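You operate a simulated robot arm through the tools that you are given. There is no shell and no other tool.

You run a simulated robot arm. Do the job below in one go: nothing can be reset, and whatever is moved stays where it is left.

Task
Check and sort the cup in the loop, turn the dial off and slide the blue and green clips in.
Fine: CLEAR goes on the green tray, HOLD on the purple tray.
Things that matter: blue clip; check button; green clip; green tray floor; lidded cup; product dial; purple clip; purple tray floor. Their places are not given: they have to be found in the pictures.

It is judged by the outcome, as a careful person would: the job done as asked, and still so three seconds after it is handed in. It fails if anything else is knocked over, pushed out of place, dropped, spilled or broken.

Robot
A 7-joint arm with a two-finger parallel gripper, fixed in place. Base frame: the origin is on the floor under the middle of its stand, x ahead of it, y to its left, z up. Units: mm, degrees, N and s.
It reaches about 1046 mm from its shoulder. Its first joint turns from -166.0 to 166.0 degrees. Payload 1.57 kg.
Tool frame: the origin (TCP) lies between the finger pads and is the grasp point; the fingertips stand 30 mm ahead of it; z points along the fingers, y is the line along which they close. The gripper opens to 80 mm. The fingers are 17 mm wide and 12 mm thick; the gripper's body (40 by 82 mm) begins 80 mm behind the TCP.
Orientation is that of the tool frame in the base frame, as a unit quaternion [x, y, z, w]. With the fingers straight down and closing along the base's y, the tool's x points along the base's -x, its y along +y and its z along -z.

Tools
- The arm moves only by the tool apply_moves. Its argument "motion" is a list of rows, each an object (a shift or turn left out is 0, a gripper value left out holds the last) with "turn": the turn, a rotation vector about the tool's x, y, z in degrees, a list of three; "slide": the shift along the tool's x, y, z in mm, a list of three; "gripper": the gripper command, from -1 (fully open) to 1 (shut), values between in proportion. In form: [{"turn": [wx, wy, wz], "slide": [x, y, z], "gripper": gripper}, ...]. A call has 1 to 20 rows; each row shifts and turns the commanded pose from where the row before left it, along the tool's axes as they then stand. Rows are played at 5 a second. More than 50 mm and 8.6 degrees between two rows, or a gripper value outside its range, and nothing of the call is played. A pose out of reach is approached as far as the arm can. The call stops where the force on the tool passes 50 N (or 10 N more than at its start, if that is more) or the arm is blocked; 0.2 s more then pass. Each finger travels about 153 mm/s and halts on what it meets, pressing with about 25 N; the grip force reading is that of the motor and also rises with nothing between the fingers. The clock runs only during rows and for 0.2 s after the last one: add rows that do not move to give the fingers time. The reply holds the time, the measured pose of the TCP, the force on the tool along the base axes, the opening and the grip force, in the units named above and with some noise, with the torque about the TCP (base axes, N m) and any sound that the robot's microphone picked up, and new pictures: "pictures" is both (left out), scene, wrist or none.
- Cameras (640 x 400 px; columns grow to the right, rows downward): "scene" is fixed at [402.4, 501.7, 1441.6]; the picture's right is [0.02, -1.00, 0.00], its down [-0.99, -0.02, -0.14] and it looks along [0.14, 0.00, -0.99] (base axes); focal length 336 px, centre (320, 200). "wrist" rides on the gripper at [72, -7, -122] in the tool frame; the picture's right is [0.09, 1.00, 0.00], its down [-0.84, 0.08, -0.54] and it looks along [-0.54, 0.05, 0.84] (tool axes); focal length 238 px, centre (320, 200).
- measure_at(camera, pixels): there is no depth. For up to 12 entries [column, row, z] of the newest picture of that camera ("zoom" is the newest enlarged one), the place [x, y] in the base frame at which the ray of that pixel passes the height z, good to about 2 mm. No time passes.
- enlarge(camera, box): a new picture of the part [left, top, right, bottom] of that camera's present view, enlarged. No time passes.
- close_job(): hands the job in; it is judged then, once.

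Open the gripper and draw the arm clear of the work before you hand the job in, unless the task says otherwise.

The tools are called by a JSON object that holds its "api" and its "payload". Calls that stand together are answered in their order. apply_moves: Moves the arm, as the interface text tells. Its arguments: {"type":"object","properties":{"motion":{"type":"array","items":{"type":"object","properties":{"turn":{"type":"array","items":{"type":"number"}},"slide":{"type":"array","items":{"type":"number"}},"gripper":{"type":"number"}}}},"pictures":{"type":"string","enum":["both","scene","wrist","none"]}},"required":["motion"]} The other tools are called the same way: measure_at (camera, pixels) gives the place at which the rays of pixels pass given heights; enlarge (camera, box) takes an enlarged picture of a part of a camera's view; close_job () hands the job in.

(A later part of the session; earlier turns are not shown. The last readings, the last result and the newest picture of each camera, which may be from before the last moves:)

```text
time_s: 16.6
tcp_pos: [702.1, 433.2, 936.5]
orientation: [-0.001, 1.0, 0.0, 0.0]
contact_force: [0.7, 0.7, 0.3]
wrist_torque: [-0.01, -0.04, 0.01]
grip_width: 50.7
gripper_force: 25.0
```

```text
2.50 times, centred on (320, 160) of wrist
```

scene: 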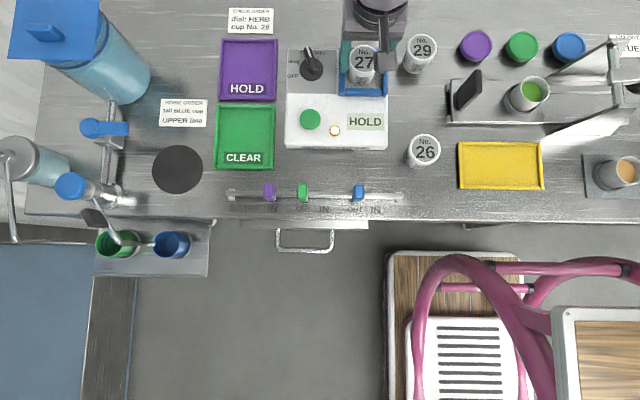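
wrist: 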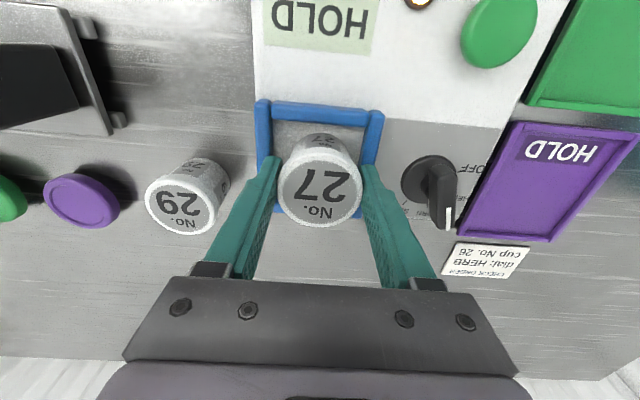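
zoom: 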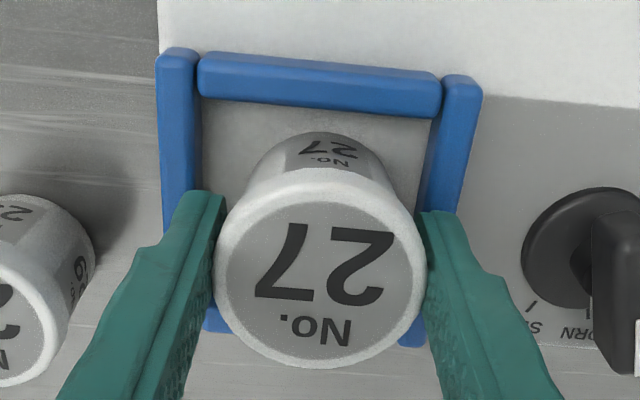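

The grip is closed at 50.7 mm with no side forces. I'll lift slowly by 8 mm and verify the cup comes along.

{"api": "apply_moves", "payload": {"motion": [{"slide": [0, 0, -1]}, {"slide": [0, 0, -2]}, {"slide": [0, 0, -2]}, {"slide": [0, 0, -3]}, {"slide": [0, 0, 0]}, {"slide": [0, 0, 0]}], "pictures": "both"}}

{"api": "enlarge", "payload": {"camera": "wrist", "box": [240, 80, 400, 240]}}

{"api": "enlarge", "payload": {"camera": "scene", "box": [300, 30, 428, 110]}}

```text
time_s: 18.0
tcp_pos: [701.2, 433.9, 944.2]
orientation: [0.0, 1.0, -0.001, 0.0]
contact_force: [0.6, -0.4, -1.6]
wrist_torque: [-0.01, 0.03, 0.03]
grip_width: 50.4
gripper_force: 25.3
```

scene: 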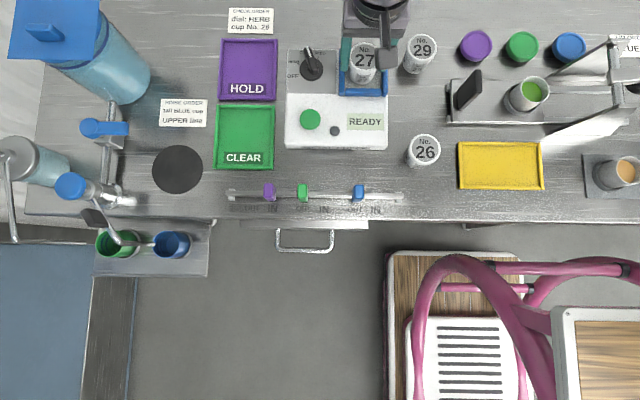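
wrist: 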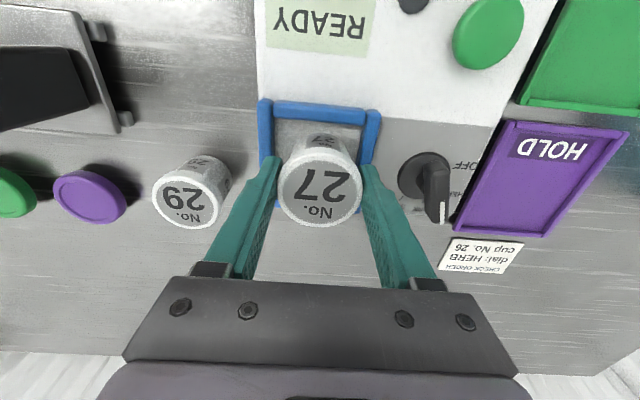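

```text
2.50 times, centred on (320, 160) of wrist
```

zoom: 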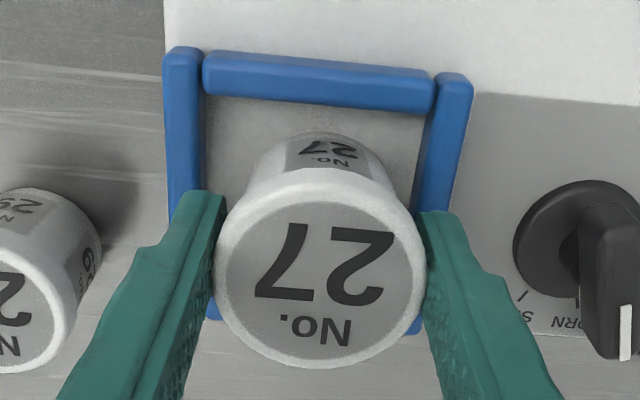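

```text
5.00 times, centred on (364, 70) of scene
```

zoom: 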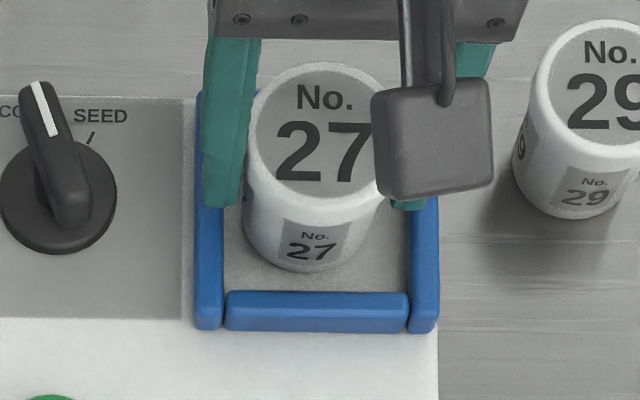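

The cup is lifted and held: it's at the same pixels relative to the fingers, the lid rose in the scene, and the display has reset to READY. I'll raise it above the dial and carry it over the purple tray.

{"api": "apply_moves", "payload": {"motion": [{"slide": [0, 0, -12]}, {"slide": [0, 0, -18]}, {"slide": [0, 0, -20]}, {"slide": [0, 0, -17]}, {"slide": [-2, 16, 0]}, {"slide": [-3, 24, 0]}, {"slide": [-4, 28, 0]}, {"slide": [-4, 28, 0]}, {"slide": [-4, 28, 0]}, {"slide": [-4, 28, 0]}, {"slide": [-3, 28, 0]}, {"slide": [-3, 20, 0]}, {"slide": [0, 8, 0]}, {"slide": [0, 0, 0]}, {"slide": [0, 0, 0]}], "pictures": "both"}}

```text
time_s: 21.2
tcp_pos: [679.7, 588.0, 1013.5]
orientation: [-0.001, 1.0, 0.001, 0.001]
contact_force: [1.0, -0.4, -0.3]
wrist_torque: [0.04, 0.02, 0.01]
grip_width: 50.6
gripper_force: 24.7
out of reach, approached as far as the arm can: row 10, 11, 12, 13
```

scene: 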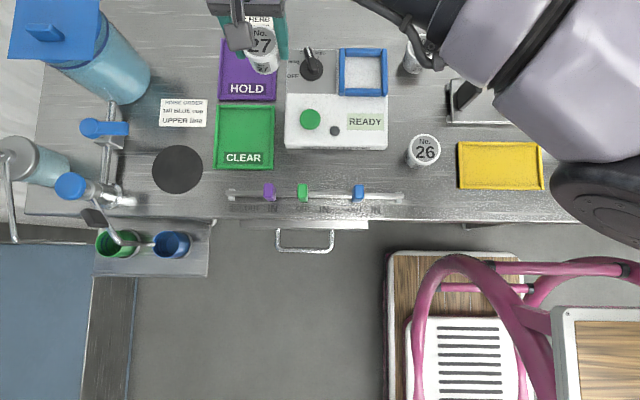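
wrist: 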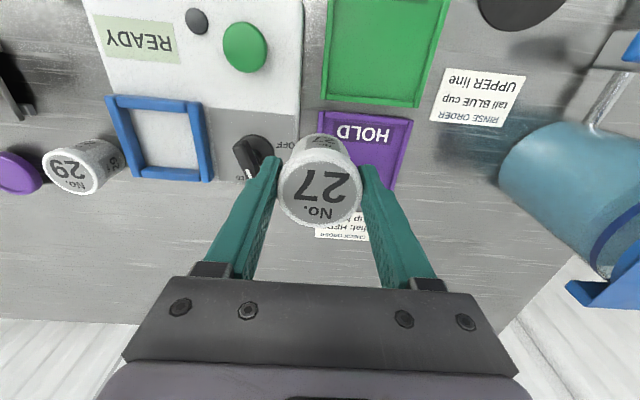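

The arm hit its reach limit at (680,588,1013), near the tray's near corner. I'll lower a little to see whether the reach extends further out at lower height.

{"api": "apply_moves", "payload": {"motion": [{"slide": [0, 0, 10]}, {"slide": [0, 0, 0]}, {"slide": [0, 0, 0]}], "pictures": "both"}}

```text
time_s: 22.0
tcp_pos: [678.7, 588.3, 1003.1]
orientation: [0.0, 1.0, 0.0, 0.0]
contact_force: [0.3, -0.7, -0.8]
wrist_torque: [-0.04, 0.0, -0.02]
grip_width: 50.7
gripper_force: 25.1
```

scene: 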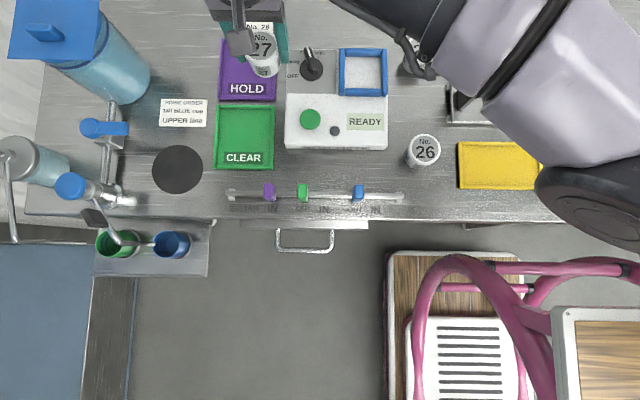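
wrist: 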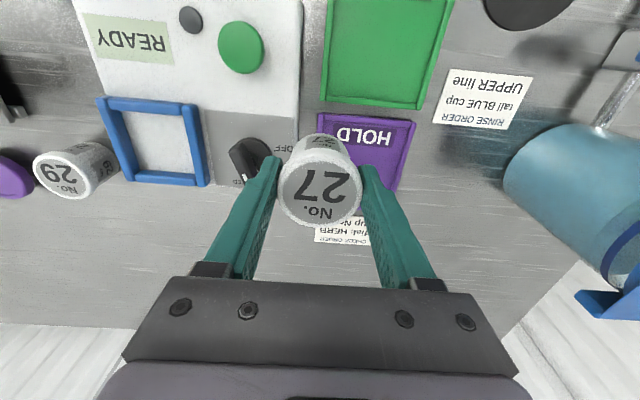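

The commanded pose was clipped to the reachable one. I'll descend to about z=975 (cup bottom still well above the tray wall) and creep outward toward (705,625) to see the reach there.

{"api": "apply_moves", "payload": {"motion": [{"slide": [0, 0, 14]}, {"slide": [0, 0, 14]}, {"slide": [-5, 10, 0]}, {"slide": [-7, 9, 0]}, {"slide": [-7, 9, 0]}, {"slide": [-7, 9, 0]}, {"slide": [0, 0, 0]}, {"slide": [0, 0, 0]}], "pictures": "both"}}

```text
time_s: 23.8
tcp_pos: [679.9, 587.3, 976.7]
orientation: [0.0, 1.0, 0.0, 0.0]
contact_force: [-0.6, 0.6, -0.4]
wrist_torque: [0.03, -0.01, -0.02]
grip_width: 50.8
gripper_force: 24.9
out of reach, approached as far as the arm can: row 3, 4, 5, 6
```

scene: 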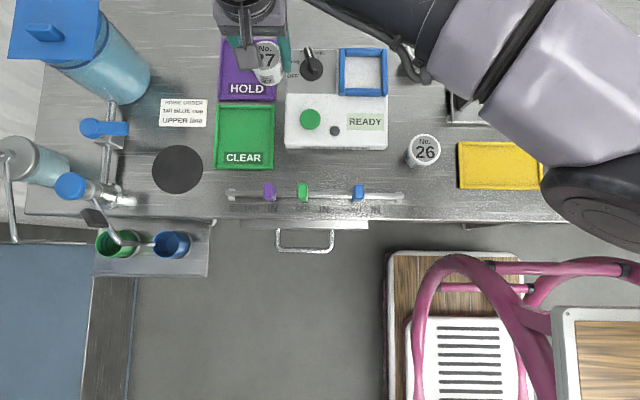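
wrist: 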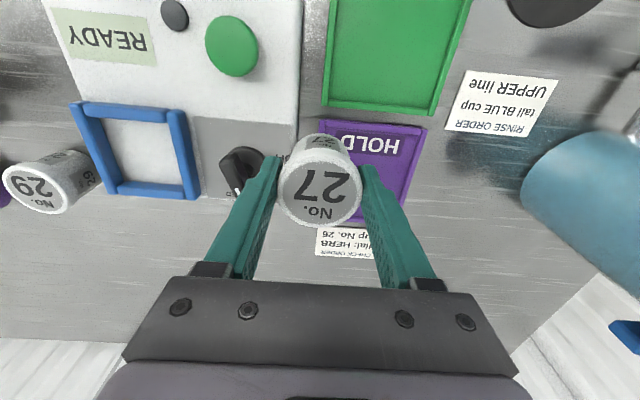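

The reach is limited to a radius of about 898 mm with the tool vertical, regardless of height. I'll test how much an 8° outward tilt gains while the cup is safely above the tray.

{"api": "apply_moves", "payload": {"motion": [{"turn": [-2.68, -2.96, 0]}, {"turn": [-2.68, -2.96, 0]}, {"slide": [0, 0, 0]}, {"slide": [-6, 5, 0]}, {"slide": [-6, 5, 0]}, {"slide": [-6, 5, 0]}, {"slide": [-6, 5, 0]}, {"slide": [-6, 5, 0]}, {"slide": [0, 0, 0]}, {"slide": [0, 0, 0]}], "pictures": "both"}}

```text
time_s: 26.0
tcp_pos: [704.9, 607.2, 980.1]
orientation: [-0.001, 0.998, 0.047, 0.052]
contact_force: [0.9, 0.3, -0.7]
wrist_torque: [0.0, 0.01, 0.02]
grip_width: 50.6
gripper_force: 24.7
out of reach, approached as far as the arm can: row 8
```

scene: 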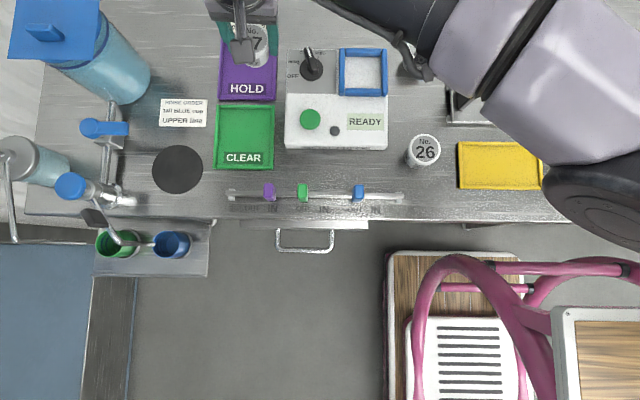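
wrist: 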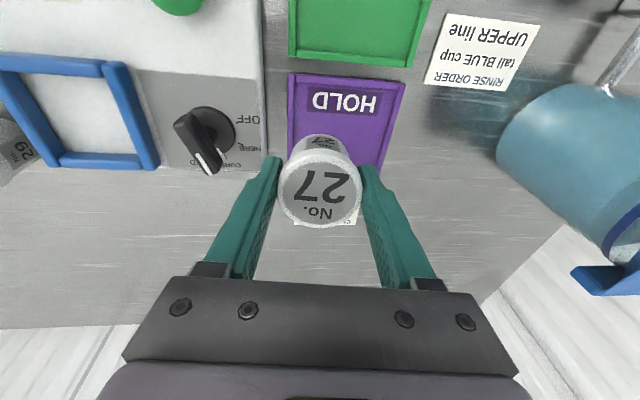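

The tilt gains about 32 mm (now r≈930). I'll measure the purple tray's edges from both cameras to choose the target spot.

{"api": "enlarge", "payload": {"camera": "wrist", "box": [240, 40, 440, 200]}}

{"api": "measure_at", "payload": {"camera": "wrist", "pixels": [[289, 74, 860], [404, 84, 860], [289, 158, 860], [377, 170, 860], [289, 74, 870], [404, 84, 870]]}}

{"api": "measure_at", "payload": {"camera": "scene", "pixels": [[220.5, 100, 860], [275, 99.5, 860], [221.5, 39, 860], [276.5, 39, 860], [220.5, 100, 870], [275, 99.5, 870], [221.5, 39, 870], [276.5, 39, 870]]}}

```text
2.50 times, centred on (340, 120) of wrist
```

zoom: 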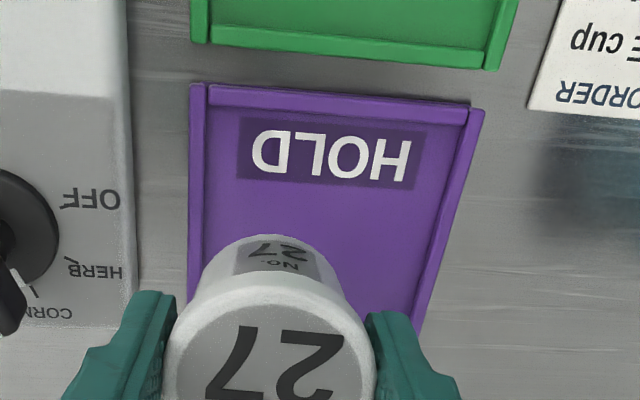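

```text
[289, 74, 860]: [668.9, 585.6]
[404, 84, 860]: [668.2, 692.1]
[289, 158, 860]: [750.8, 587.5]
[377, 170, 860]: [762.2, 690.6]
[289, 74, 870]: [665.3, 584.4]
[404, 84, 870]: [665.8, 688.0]
```

```text
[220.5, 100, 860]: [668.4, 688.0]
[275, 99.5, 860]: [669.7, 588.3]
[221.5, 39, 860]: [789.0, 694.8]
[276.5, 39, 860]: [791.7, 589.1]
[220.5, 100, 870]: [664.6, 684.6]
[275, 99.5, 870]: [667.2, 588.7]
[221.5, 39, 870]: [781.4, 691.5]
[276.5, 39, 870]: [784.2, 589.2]
```

The tray spans x 669–790, y 587–690 (at z≈860), so the cup axis needs to be near (708,630), r≈948, which needs about 16° of tilt. To keep the cup upright on release, I'll return it to the loop and regrasp with a tilted gripper. First I'll back off, untilt and raise.

{"api": "apply_moves", "payload": {"motion": [{"slide": [6, -5, 0]}, {"slide": [6, -5, 0]}, {"slide": [6, -5, 0]}, {"slide": [6, -5, 0]}, {"slide": [6, -5, 0]}, {"turn": [2.68, 2.96, 0]}, {"turn": [2.68, 2.96, 0]}, {"slide": [0, 0, -12]}, {"slide": [0, 0, -12]}, {"slide": [0, 0, -12]}, {"slide": [0, 0, 0]}, {"slide": [0, 0, 0]}], "pictures": "none"}}

```text
time_s: 28.6
tcp_pos: [674.4, 583.2, 1008.9]
orientation: [-0.001, 1.0, 0.0, -0.001]
contact_force: [0.4, 0.5, -0.9]
wrist_torque: [-0.02, -0.03, -0.02]
grip_width: 50.7
gripper_force: 25.1
```

The tool is vertical again at (674,583,1009) with the cup still held. I'll move back above the loop at (702,433.4).

{"api": "apply_moves", "payload": {"motion": [{"slide": [-2, -15, 0]}, {"slide": [-5, -25, 0]}, {"slide": [-5, -25, 0]}, {"slide": [-5, -25, 0]}, {"slide": [-5, -25, 0]}, {"slide": [-4, -22, 0]}, {"slide": [-1.4, -12.8, 0]}, {"slide": [0, 0, 0]}, {"slide": [0, 0, 0]}, {"slide": [0, 0, 0]}], "pictures": "both"}}

{"api": "enlarge", "payload": {"camera": "scene", "box": [300, 30, 428, 110]}}

```text
time_s: 30.8
tcp_pos: [702.3, 433.3, 1011.9]
orientation: [0.0, 1.0, 0.0, 0.0]
contact_force: [-0.6, 0.0, -0.5]
wrist_torque: [0.02, 0.01, 0.0]
grip_width: 50.8
gripper_force: 24.7
```

scene: 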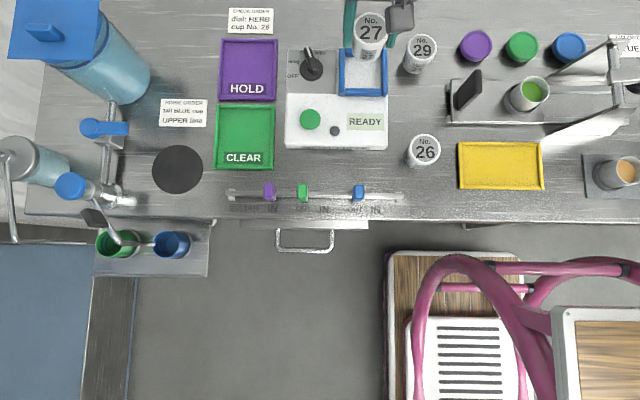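
wrist: 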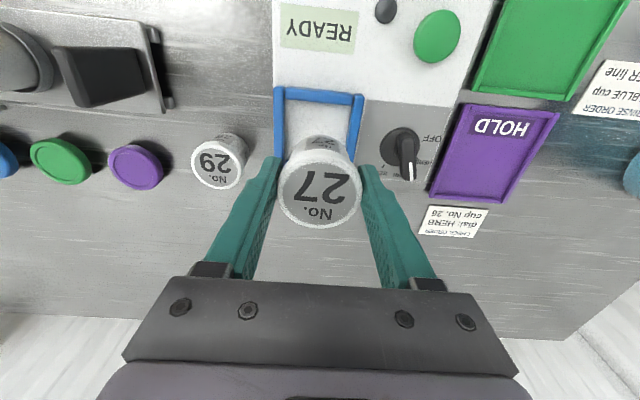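

```text
5.00 times, centred on (364, 70) of scene
```

zoom: 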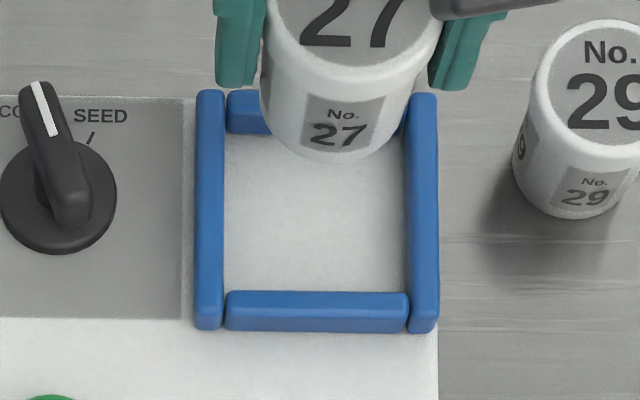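

The cup is above the loop. I'll lower it 72 mm to just above the loop floor, then check the force.

{"api": "apply_moves", "payload": {"motion": [{"slide": [0, 0, 15]}, {"slide": [0, 0, 18]}, {"slide": [0, 0, 18]}, {"slide": [0, 0, 13]}, {"slide": [0, 0, 8]}, {"slide": [0, 0, 0]}, {"slide": [0, 0, 1]}, {"slide": [0, 0, 1]}, {"slide": [0, 0, 0]}], "pictures": "wrist"}}

```text
time_s: 32.8
tcp_pos: [701.4, 433.0, 937.1]
orientation: [0.0, 1.0, 0.0, 0.0]
contact_force: [0.3, 0.7, -0.7]
wrist_torque: [-0.03, -0.01, 0.0]
grip_width: 50.3
gripper_force: 24.7
```

wrist: 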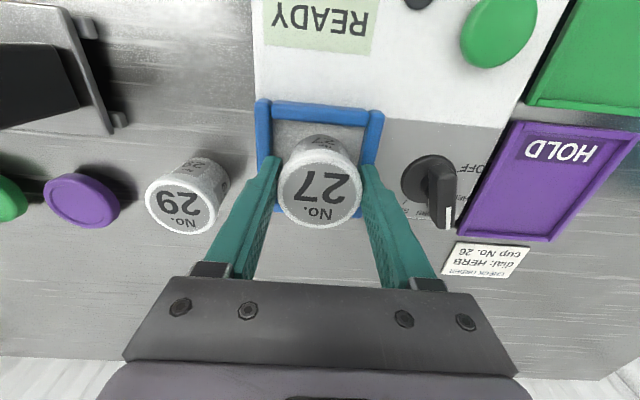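

It's at z=937 with no clear contact force yet. I'll lower in 0.7 mm steps until a support force shows.

{"api": "apply_moves", "payload": {"motion": [{"slide": [0, 0, 0.7]}, {"slide": [0, 0, 0]}, {"slide": [0, 0, 0]}], "pictures": "none"}}

{"api": "apply_moves", "payload": {"motion": [{"slide": [0, 0, 0.7]}, {"slide": [0, 0, 0]}, {"slide": [0, 0, 0]}], "pictures": "none"}}

```text
time_s: 33.6
tcp_pos: [702.8, 432.6, 937.2]
orientation: [0.0, 1.0, 0.0, 0.002]
contact_force: [1.3, 0.3, 7.7]
wrist_torque: [0.01, -0.01, -0.01]
grip_width: 50.9
gripper_force: 24.8
```

```text
time_s: 34.4
tcp_pos: [702.8, 432.8, 936.5]
orientation: [0.001, 1.0, 0.001, 0.0]
contact_force: [6.7, 1.6, 17.5]
wrist_torque: [0.02, -0.21, -0.02]
grip_width: 50.4
gripper_force: 24.4
```

The cup is on the loop floor (17.5 N support). I'll ease up 1.3 mm, open, and rise clear of the lid.

{"api": "apply_moves", "payload": {"motion": [{"slide": [0, 0, -1.3]}, {"slide": [0, 0, 0]}, {"gripper": -0.5}, {"gripper": -1}, {"slide": [0, 0, 0]}, {"slide": [0, 0, -12]}, {"slide": [0, 0, -18]}, {"slide": [0, 0, -20]}, {"slide": [0, 0, -20]}, {"slide": [0, 0, 0]}, {"slide": [0, 0, 0]}], "pictures": "both"}}

{"api": "enlarge", "payload": {"camera": "scene", "box": [300, 30, 428, 110]}}

{"api": "enlarge", "payload": {"camera": "wrist", "box": [240, 80, 400, 240]}}

```text
time_s: 36.8
tcp_pos: [702.3, 435.7, 1007.8]
orientation: [0.0, 1.0, -0.001, 0.0]
contact_force: [1.0, 0.2, -1.2]
wrist_torque: [0.03, 0.0, 0.01]
grip_width: 80.1
gripper_force: 0.1
```

scene: 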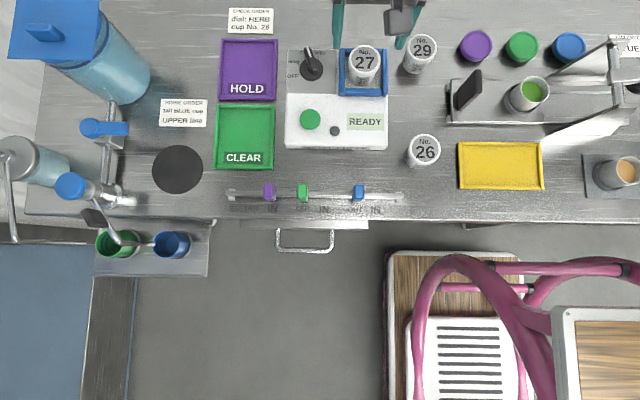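
wrist: 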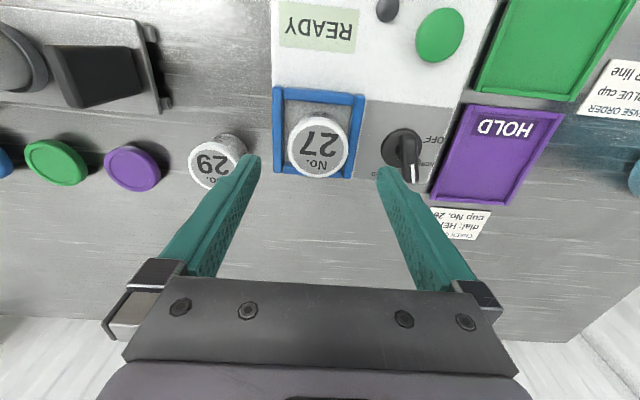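

```text
5.00 times, centred on (364, 70) of scene
```

zoom: 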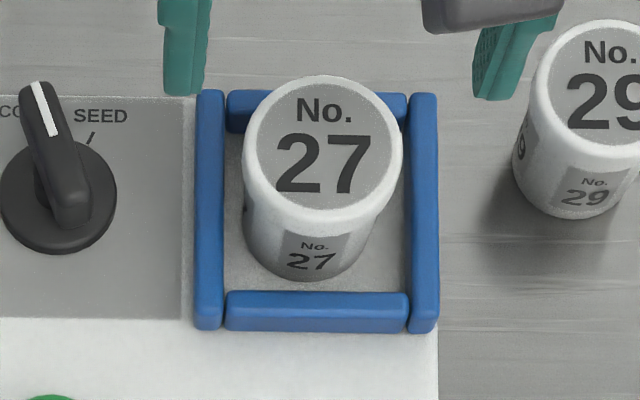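

```text
2.50 times, centred on (320, 160) of wrist
```

zoom: 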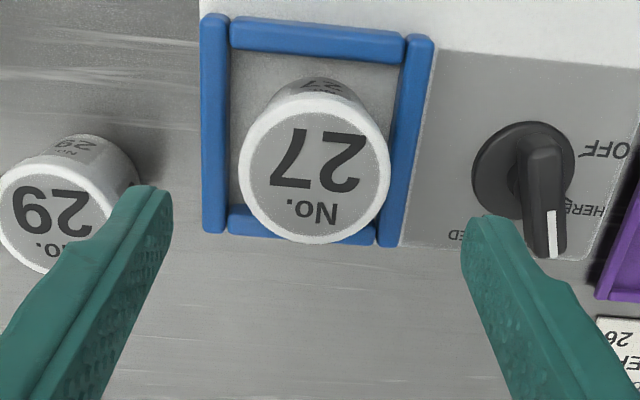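

Cup 27 stands upright in the loop at about (702,433). I'll now yaw the gripper 40° (closing axis tangential) and tilt it 16° outward while hovering above.

{"api": "apply_moves", "payload": {"motion": [{"slide": [3.3, -2.6, 0]}, {"turn": [0, 0, -8]}, {"turn": [0, 0, -8]}, {"turn": [0, 0, -8]}, {"turn": [0, 0, -8]}, {"turn": [0, 0, -8]}, {"turn": [0, -8, 0]}, {"turn": [0, -8, 0]}, {"slide": [0, 0, 0]}, {"slide": [0, 0, 0]}], "pictures": "both"}}

{"api": "enlarge", "payload": {"camera": "scene", "box": [300, 30, 428, 110]}}

{"api": "enlarge", "payload": {"camera": "wrist", "box": [220, 80, 420, 240]}}

```text
time_s: 39.0
tcp_pos: [699.2, 430.3, 1006.2]
orientation: [-0.339, 0.93, 0.048, 0.13]
contact_force: [0.1, 0.2, -1.1]
wrist_torque: [-0.01, 0.02, -0.03]
grip_width: 79.8
gripper_force: 0.1
```

scene: 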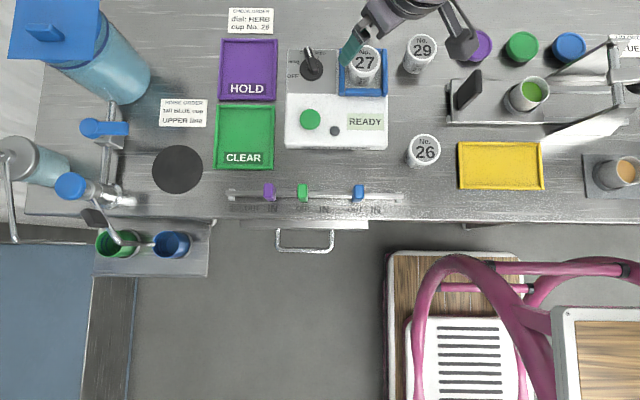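
wrist: 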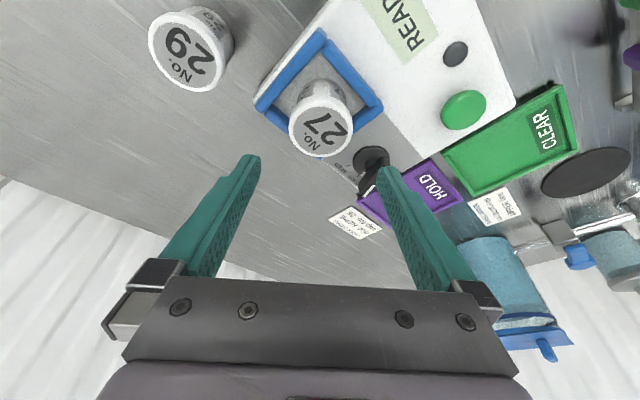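

```text
5.00 times, centred on (364, 70) of scene
```

zoom: 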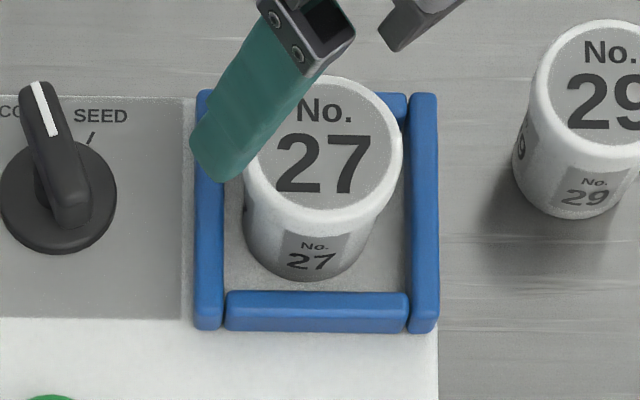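

```text
2.50 times, centred on (320, 160) of wrist
```

zoom: 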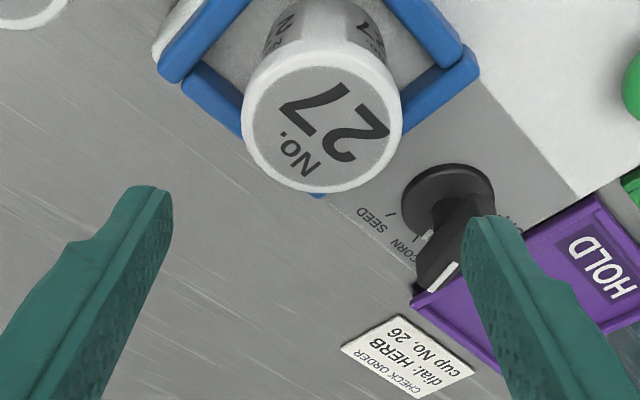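

The orientation is right (tool z leans outward 16° at 40°). I'll descend vertically about 40 mm and check that the fingers straddle the lid.

{"api": "apply_moves", "payload": {"motion": [{"slide": [3.3, 0, 11.5]}, {"slide": [3.9, 0, 13.5]}, {"slide": [3.9, 0, 13.5]}, {"slide": [0, 0, 0]}, {"slide": [0, 0, 0]}], "pictures": "both"}}

{"api": "enlarge", "payload": {"camera": "scene", "box": [300, 30, 428, 110]}}

{"api": "enlarge", "payload": {"camera": "wrist", "box": [220, 80, 420, 240]}}

```text
time_s: 40.2
tcp_pos: [700.8, 430.5, 966.0]
orientation: [-0.338, 0.931, 0.047, 0.131]
contact_force: [-1.0, 0.7, 0.3]
wrist_torque: [-0.01, -0.01, -0.03]
grip_width: 80.0
gripper_force: 0.0
```

scene: 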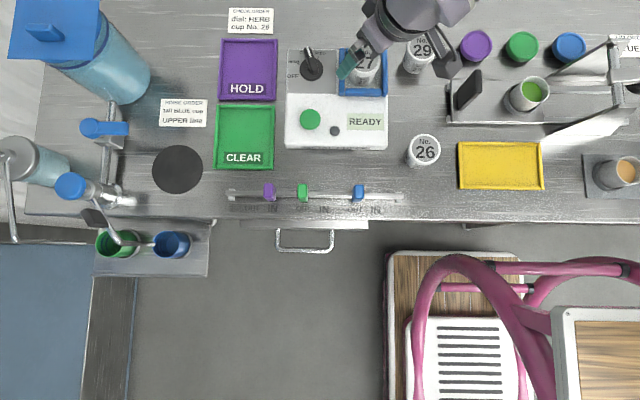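
wrist: 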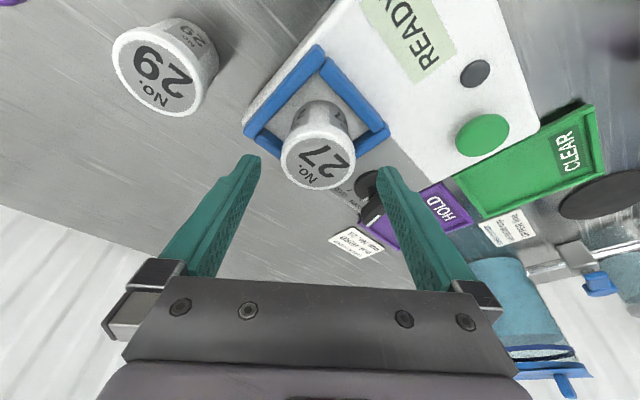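

```text
5.00 times, centred on (364, 70) of scene
```

zoom: 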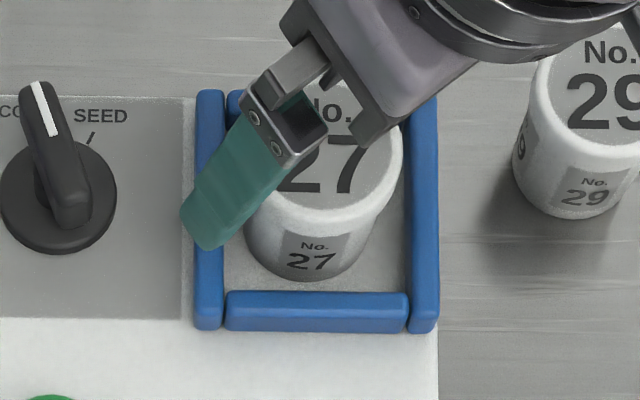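

```text
2.50 times, centred on (320, 160) of wrist
```

zoom: 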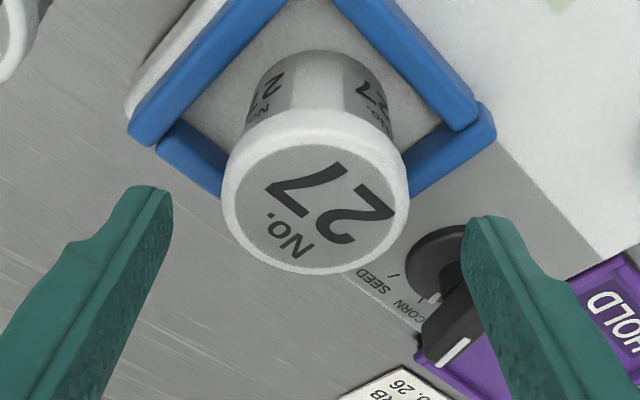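

The lid is centred between the fingers. I'll descend 26 mm more to grip height (lowest tip ≈909, above the loop bars) and check before closing.

{"api": "apply_moves", "payload": {"motion": [{"slide": [2.5, 0, 8.7]}, {"slide": [2.5, 0, 8.7]}, {"slide": [2.2, 0, 7.6]}, {"slide": [0, 0, 0]}, {"slide": [0, 0, 0]}], "pictures": "both"}}

{"api": "enlarge", "payload": {"camera": "wrist", "box": [220, 80, 420, 240]}}

```text
time_s: 41.4
tcp_pos: [699.4, 430.8, 940.9]
orientation: [-0.339, 0.931, 0.048, 0.13]
contact_force: [-0.7, 0.3, -1.1]
wrist_torque: [0.01, 0.04, 0.0]
grip_width: 79.9
gripper_force: 0.1
```

scene: 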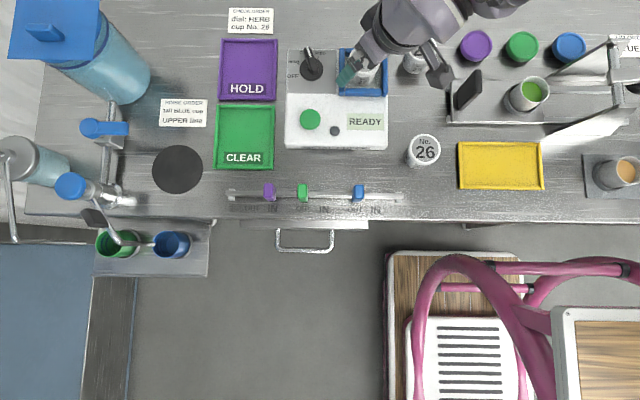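
wrist: 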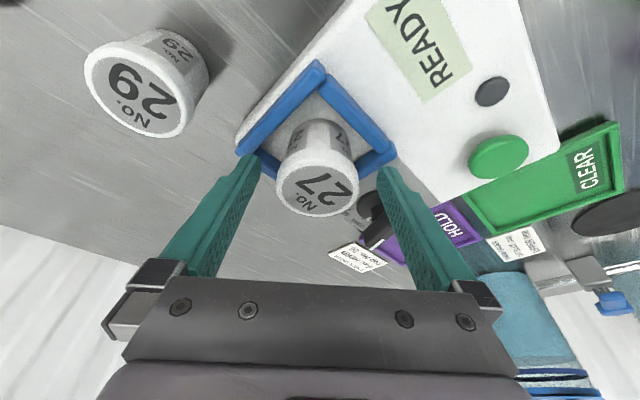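

```text
2.50 times, centred on (320, 160) of wrist
```

zoom: 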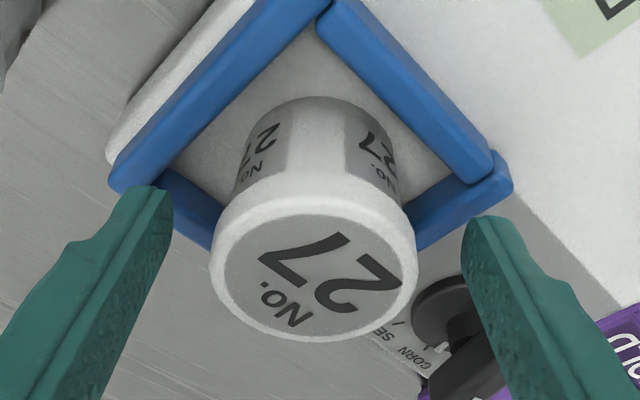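

The cup sits well between the fingers; I'll shift about 3 mm inward so the pads centre on its axis, then close.

{"api": "apply_moves", "payload": {"motion": [{"slide": [2.9, 0, -0.8]}, {"slide": [0, 0, 0]}, {"gripper": -0.2}, {"gripper": 1}, {"slide": [0, 0, 0]}, {"slide": [0, 0, 0]}, {"slide": [0, 0, 0]}], "pictures": "both"}}

{"api": "enlarge", "payload": {"camera": "wrist", "box": [220, 80, 420, 240]}}

```text
time_s: 43.0
tcp_pos: [697.3, 427.7, 940.0]
orientation: [-0.339, 0.931, 0.048, 0.131]
contact_force: [0.1, 0.1, 0.8]
wrist_torque: [0.02, 0.0, -0.02]
grip_width: 49.6
gripper_force: 25.3
```

scene: 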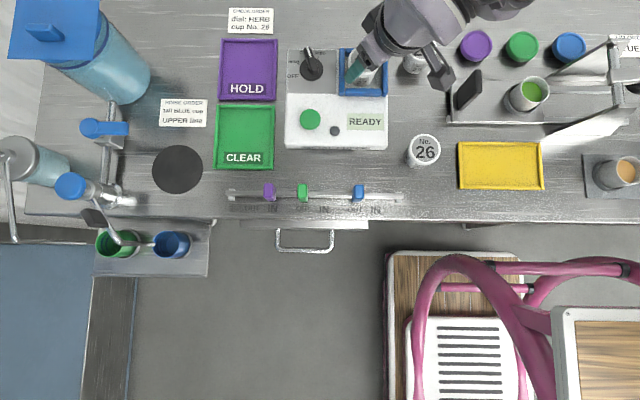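
wrist: 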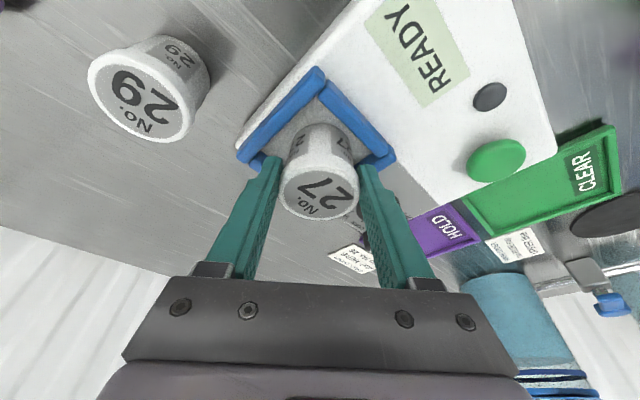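

```text
2.50 times, centred on (320, 160) of wrist
```

zoom: 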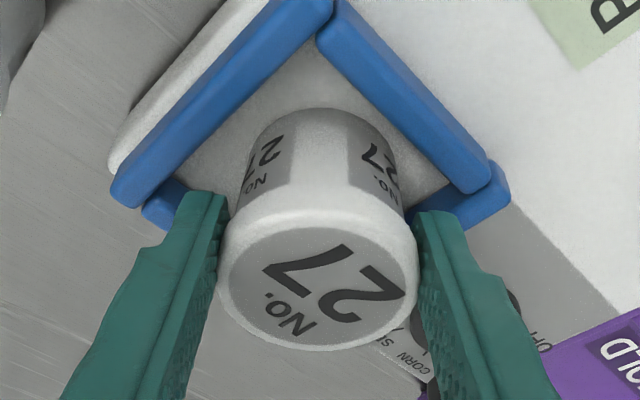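

It's gripped at 49.6 mm with no side forces. I'll lift 8 mm vertically and verify the cup is held upright.

{"api": "apply_moves", "payload": {"motion": [{"slide": [-0.28, 0, -0.96]}, {"slide": [-0.55, 0, -1.92]}, {"slide": [-0.55, 0, -1.92]}, {"slide": [-0.83, 0, -2.88]}, {"slide": [0, 0, 0]}, {"slide": [0, 0, 0]}], "pictures": "both"}}

{"api": "enlarge", "payload": {"camera": "wrist", "box": [220, 80, 420, 240]}}

{"api": "enlarge", "payload": {"camera": "scene", "box": [300, 30, 428, 110]}}

```text
time_s: 44.4
tcp_pos: [697.6, 428.8, 948.5]
orientation: [-0.339, 0.931, 0.048, 0.13]
contact_force: [-0.6, -1.4, 0.3]
wrist_torque: [0.0, 0.0, 0.0]
grip_width: 49.5
gripper_force: 25.3
```

scene: 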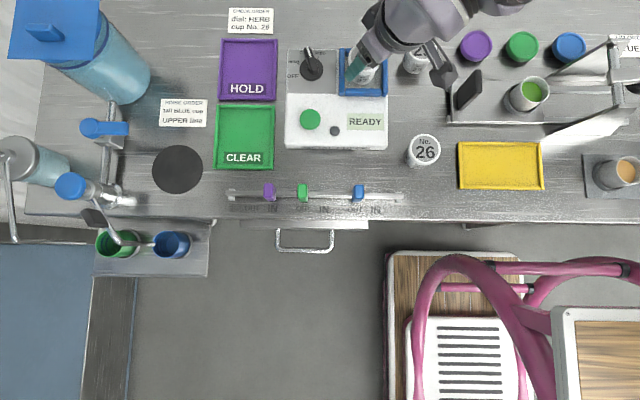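
wrist: 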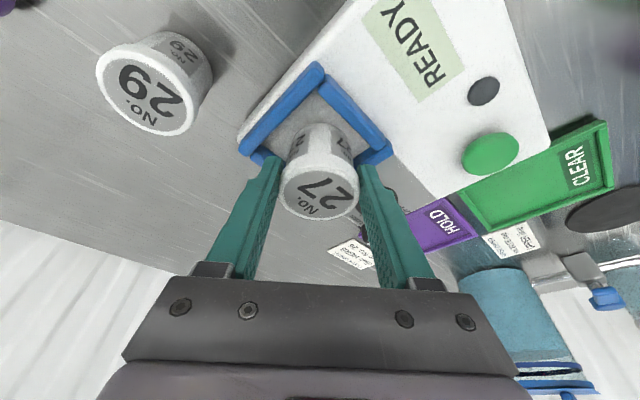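

```text
2.50 times, centred on (320, 160) of wrist
```

zoom: 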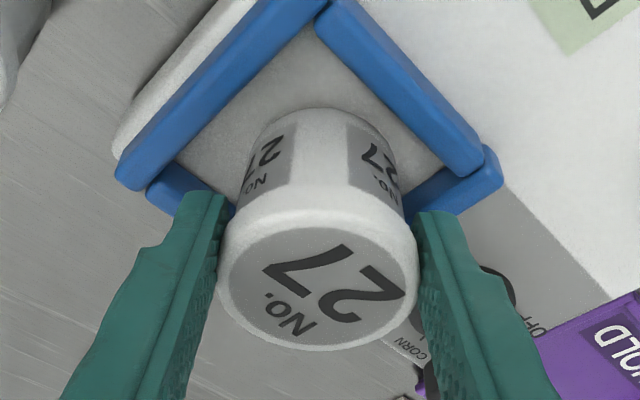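

```text
5.00 times, centred on (364, 70) of scene
```

zoom: 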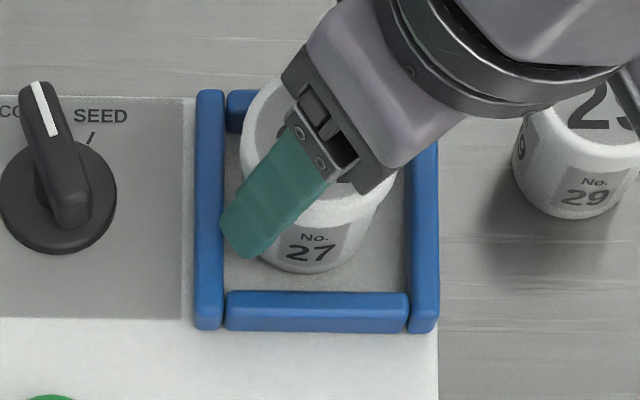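

The cup lifts cleanly and stays upright. I'll raise it about 62 mm and carry it across to above the purple tray at TCP (703,625).

{"api": "apply_moves", "payload": {"motion": [{"slide": [-3.3, 0, -11.5]}, {"slide": [-4.7, 0, -16.3]}, {"slide": [-4.8, 0, -16.8]}, {"slide": [-4.3, 0, -15.0]}, {"slide": [-8, 9.4, 2.3]}, {"slide": [-13, 15.2, 3.7]}, {"slide": [-16, 18.7, 4.6]}, {"slide": [-17, 19.9, 4.9]}, {"slide": [-17, 19.9, 4.9]}, {"slide": [-17, 19.9, 4.9]}, {"slide": [-16, 18.7, 4.6]}, {"slide": [-13, 15.2, 3.7]}, {"slide": [-8.6, 9.9, 2.4]}, {"slide": [0, 0, 0]}, {"slide": [0, 0, 0]}], "pictures": "both"}}

{"api": "enlarge", "payload": {"camera": "scene", "box": [200, 10, 328, 110]}}

```text
time_s: 47.6
tcp_pos: [703.8, 624.2, 1011.2]
orientation: [-0.339, 0.93, 0.047, 0.131]
contact_force: [0.8, -0.8, 0.3]
wrist_torque: [-0.04, -0.02, 0.02]
grip_width: 49.6
gripper_force: 24.5
```

scene: 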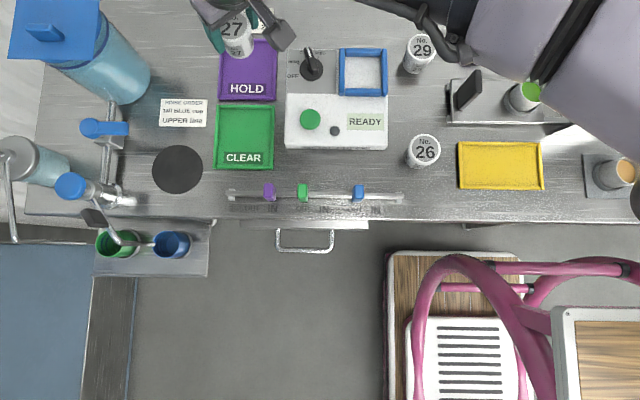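
wrist: 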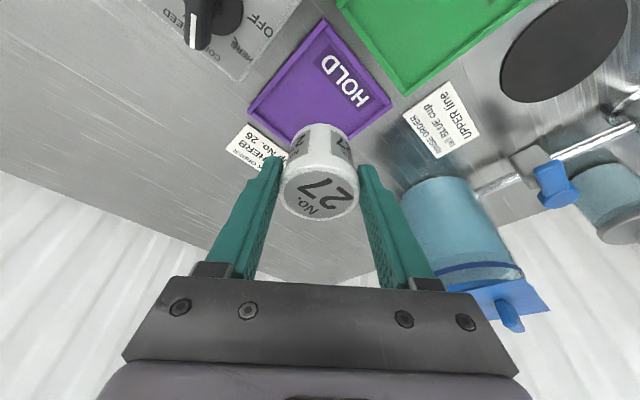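

```text
4.00 times, centred on (264, 60) of scene
```

zoom: 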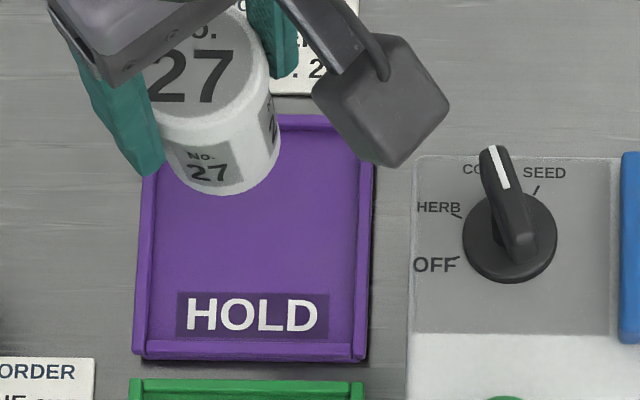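

The cup hovers at about TCP (704,624,1011). I'll confirm with the scene where the cup bottom is over the tray.

{"api": "measure_at", "payload": {"camera": "scene", "pixels": [[239.2, 51.2, 950], [239.2, 51.2, 940], [233, 30, 1008], [220.5, 100, 860], [275, 99.5, 860]]}}

```text
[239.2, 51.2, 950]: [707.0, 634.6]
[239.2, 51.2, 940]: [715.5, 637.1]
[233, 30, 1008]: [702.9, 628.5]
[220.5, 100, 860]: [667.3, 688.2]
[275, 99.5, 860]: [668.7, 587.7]
```

The cup is over the tray floor at about (707,630). I'll lower vertically to about z=945 first and look.

{"api": "apply_moves", "payload": {"motion": [{"slide": [3.3, 0, 11.5]}, {"slide": [5.0, 0, 17.3]}, {"slide": [5.0, 0, 17.3]}, {"slide": [3.3, 0, 11.5]}, {"slide": [1.65, 0, 5.8]}, {"slide": [0, 0, 0]}, {"slide": [0, 0, 0]}], "pictures": "both"}}

{"api": "enlarge", "payload": {"camera": "scene", "box": [200, 10, 328, 110]}}

{"api": "enlarge", "payload": {"camera": "wrist", "box": [220, 60, 420, 220]}}

```text
time_s: 49.2
tcp_pos: [703.2, 625.7, 944.9]
orientation: [-0.34, 0.93, 0.048, 0.131]
contact_force: [-0.4, 0.3, -1.4]
wrist_torque: [-0.04, -0.05, -0.03]
grip_width: 49.4
gripper_force: 25.2
```

scene: 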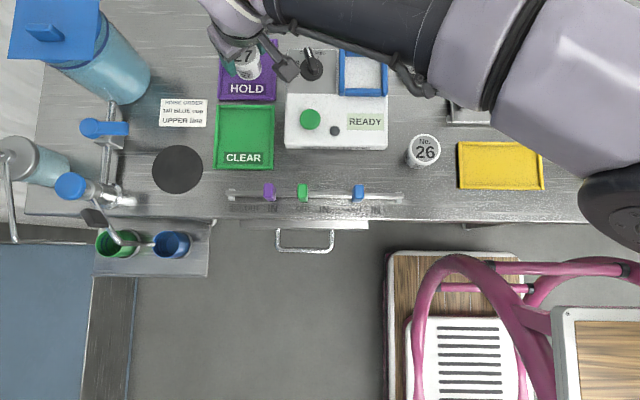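
wrist: 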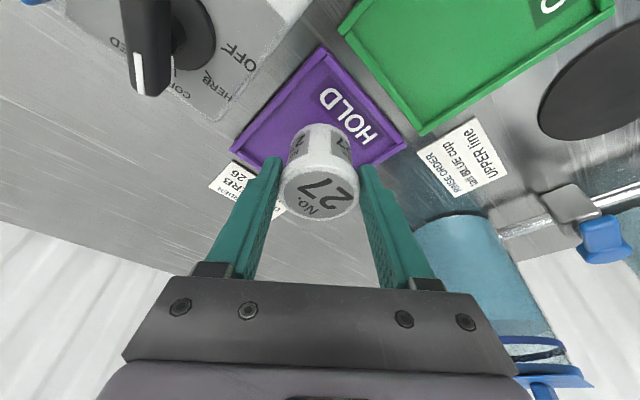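

```text
4.00 times, centred on (264, 60) of scene
```

zoom: 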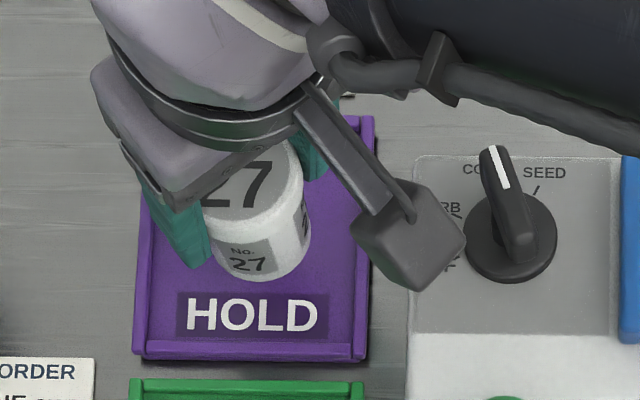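

```text
2.50 times, centred on (320, 140) of wrist
```

zoom: 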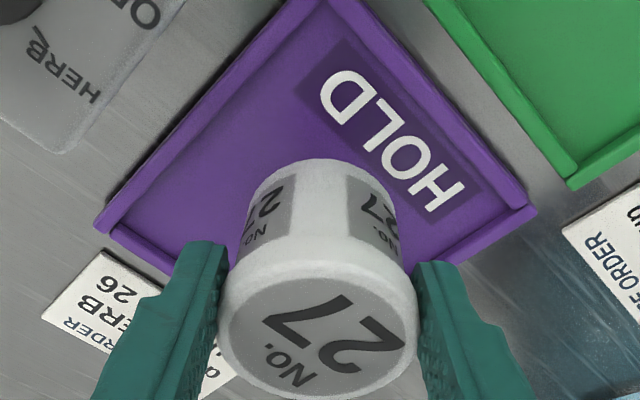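

No contact yet at z=945, with the cup above the tray floor. I'll lower in small steps and watch the force.

{"api": "apply_moves", "payload": {"motion": [{"slide": [0.83, 0, 2.88]}, {"slide": [0.83, 0, 2.88]}, {"slide": [0.55, 0, 1.92]}, {"slide": [0.55, 0, 1.92]}, {"slide": [0, 0, 0]}], "pictures": "none"}}

{"api": "apply_moves", "payload": {"motion": [{"slide": [0.55, 0, 1.92]}, {"slide": [0.55, 0, 1.92]}, {"slide": [0, 0, 0]}], "pictures": "none"}}

```text
time_s: 50.4
tcp_pos: [702.8, 625.9, 933.6]
orientation: [-0.339, 0.93, 0.048, 0.131]
contact_force: [-1.3, -0.3, -0.1]
wrist_torque: [-0.01, 0.02, 0.0]
grip_width: 49.5
gripper_force: 25.0
```

```text
time_s: 51.2
tcp_pos: [702.1, 623.1, 930.2]
orientation: [-0.339, 0.93, 0.048, 0.131]
contact_force: [0.0, 0.0, -0.3]
wrist_torque: [-0.01, 0.0, -0.01]
grip_width: 49.7
gripper_force: 25.2
```

No contact at z=930. I'll continue lowering in 2 mm steps with force checks.

{"api": "apply_moves", "payload": {"motion": [{"slide": [0.55, 0, 1.92]}, {"slide": [0.55, 0, 1.92]}, {"slide": [0, 0, 0]}], "pictures": "none"}}

{"api": "apply_moves", "payload": {"motion": [{"slide": [0.55, 0, 1.92]}, {"slide": [0, 0, 0]}, {"slide": [0, 0, 0]}], "pictures": "both"}}

{"api": "enlarge", "payload": {"camera": "scene", "box": [200, 10, 328, 110]}}

{"api": "enlarge", "payload": {"camera": "wrist", "box": [220, 60, 420, 220]}}

```text
time_s: 52.0
tcp_pos: [701.2, 624.1, 926.2]
orientation: [-0.34, 0.93, 0.048, 0.13]
contact_force: [-1.3, 0.9, -0.4]
wrist_torque: [-0.02, 0.0, -0.02]
grip_width: 49.1
gripper_force: 24.3
```

```text
time_s: 52.8
tcp_pos: [700.9, 623.5, 925.2]
orientation: [-0.339, 0.93, 0.047, 0.131]
contact_force: [-0.2, 0.7, -1.5]
wrist_torque: [0.02, -0.01, 0.01]
grip_width: 49.9
gripper_force: 24.7
```

scene: 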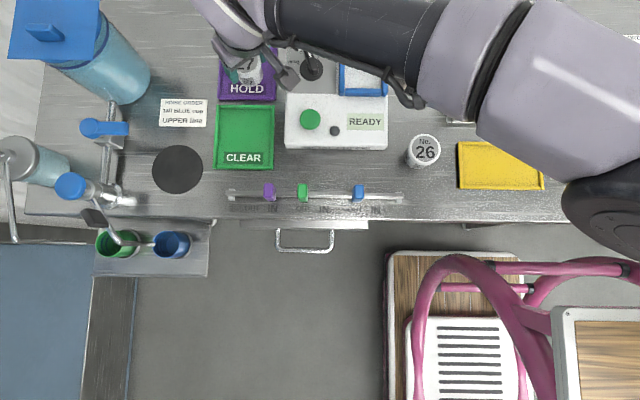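
wrist: 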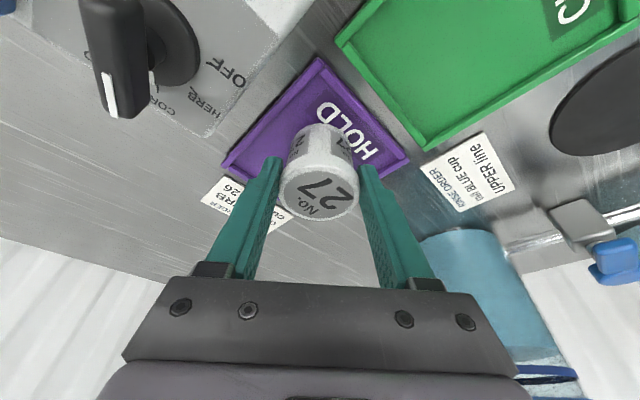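

```text
4.00 times, centred on (264, 60) of scene
```

zoom: 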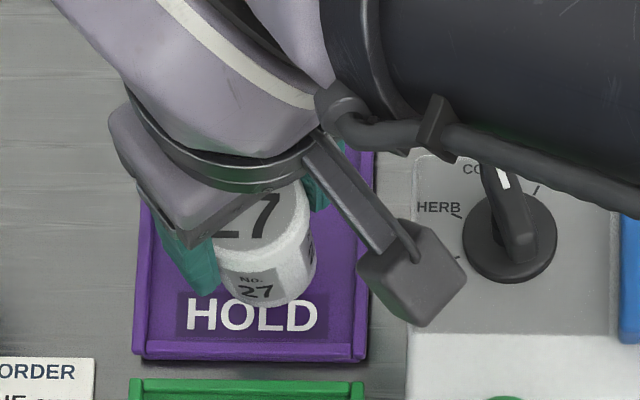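

```text
2.50 times, centred on (320, 140) of wrist
```

zoom: 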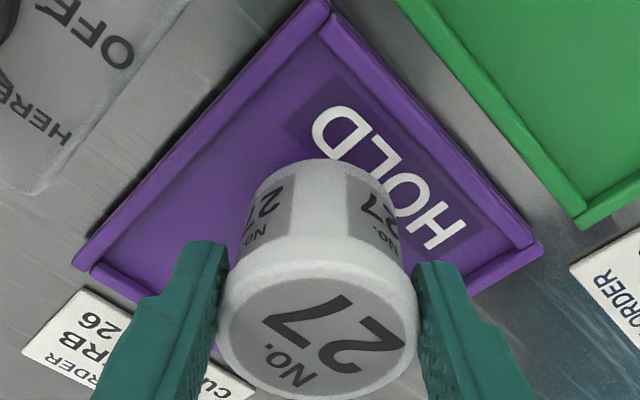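

Still no contact at z=925; the cup is over the tray with margin. I'll keep lowering in small steps.

{"api": "apply_moves", "payload": {"motion": [{"slide": [0.5, 0, 1.95]}, {"slide": [0.5, 0, 1.95]}, {"slide": [0, 0, 0]}], "pictures": "none"}}

{"api": "apply_moves", "payload": {"motion": [{"slide": [0.5, 0, 1.95]}, {"slide": [0, 0, 0]}, {"slide": [0, 0, 0]}], "pictures": "none"}}

{"api": "apply_moves", "payload": {"motion": [{"slide": [0.5, 0, 1.95]}, {"slide": [0, 0, 0]}, {"slide": [0, 0, 0]}], "pictures": "none"}}

```text
time_s: 53.6
tcp_pos: [702.2, 624.4, 920.3]
orientation: [-0.338, 0.931, 0.047, 0.13]
contact_force: [-0.2, -0.3, -0.3]
wrist_torque: [0.0, 0.0, -0.03]
grip_width: 49.5
gripper_force: 24.8
```

```text
time_s: 54.4
tcp_pos: [702.1, 623.7, 919.2]
orientation: [-0.338, 0.931, 0.048, 0.131]
contact_force: [0.8, -0.5, -0.1]
wrist_torque: [0.02, 0.0, -0.01]
grip_width: 49.6
gripper_force: 24.6
```

```text
time_s: 55.2
tcp_pos: [701.2, 624.6, 917.0]
orientation: [-0.339, 0.93, 0.047, 0.131]
contact_force: [0.3, 0.0, -0.6]
wrist_torque: [0.02, 0.03, -0.01]
grip_width: 49.6
gripper_force: 24.7
```

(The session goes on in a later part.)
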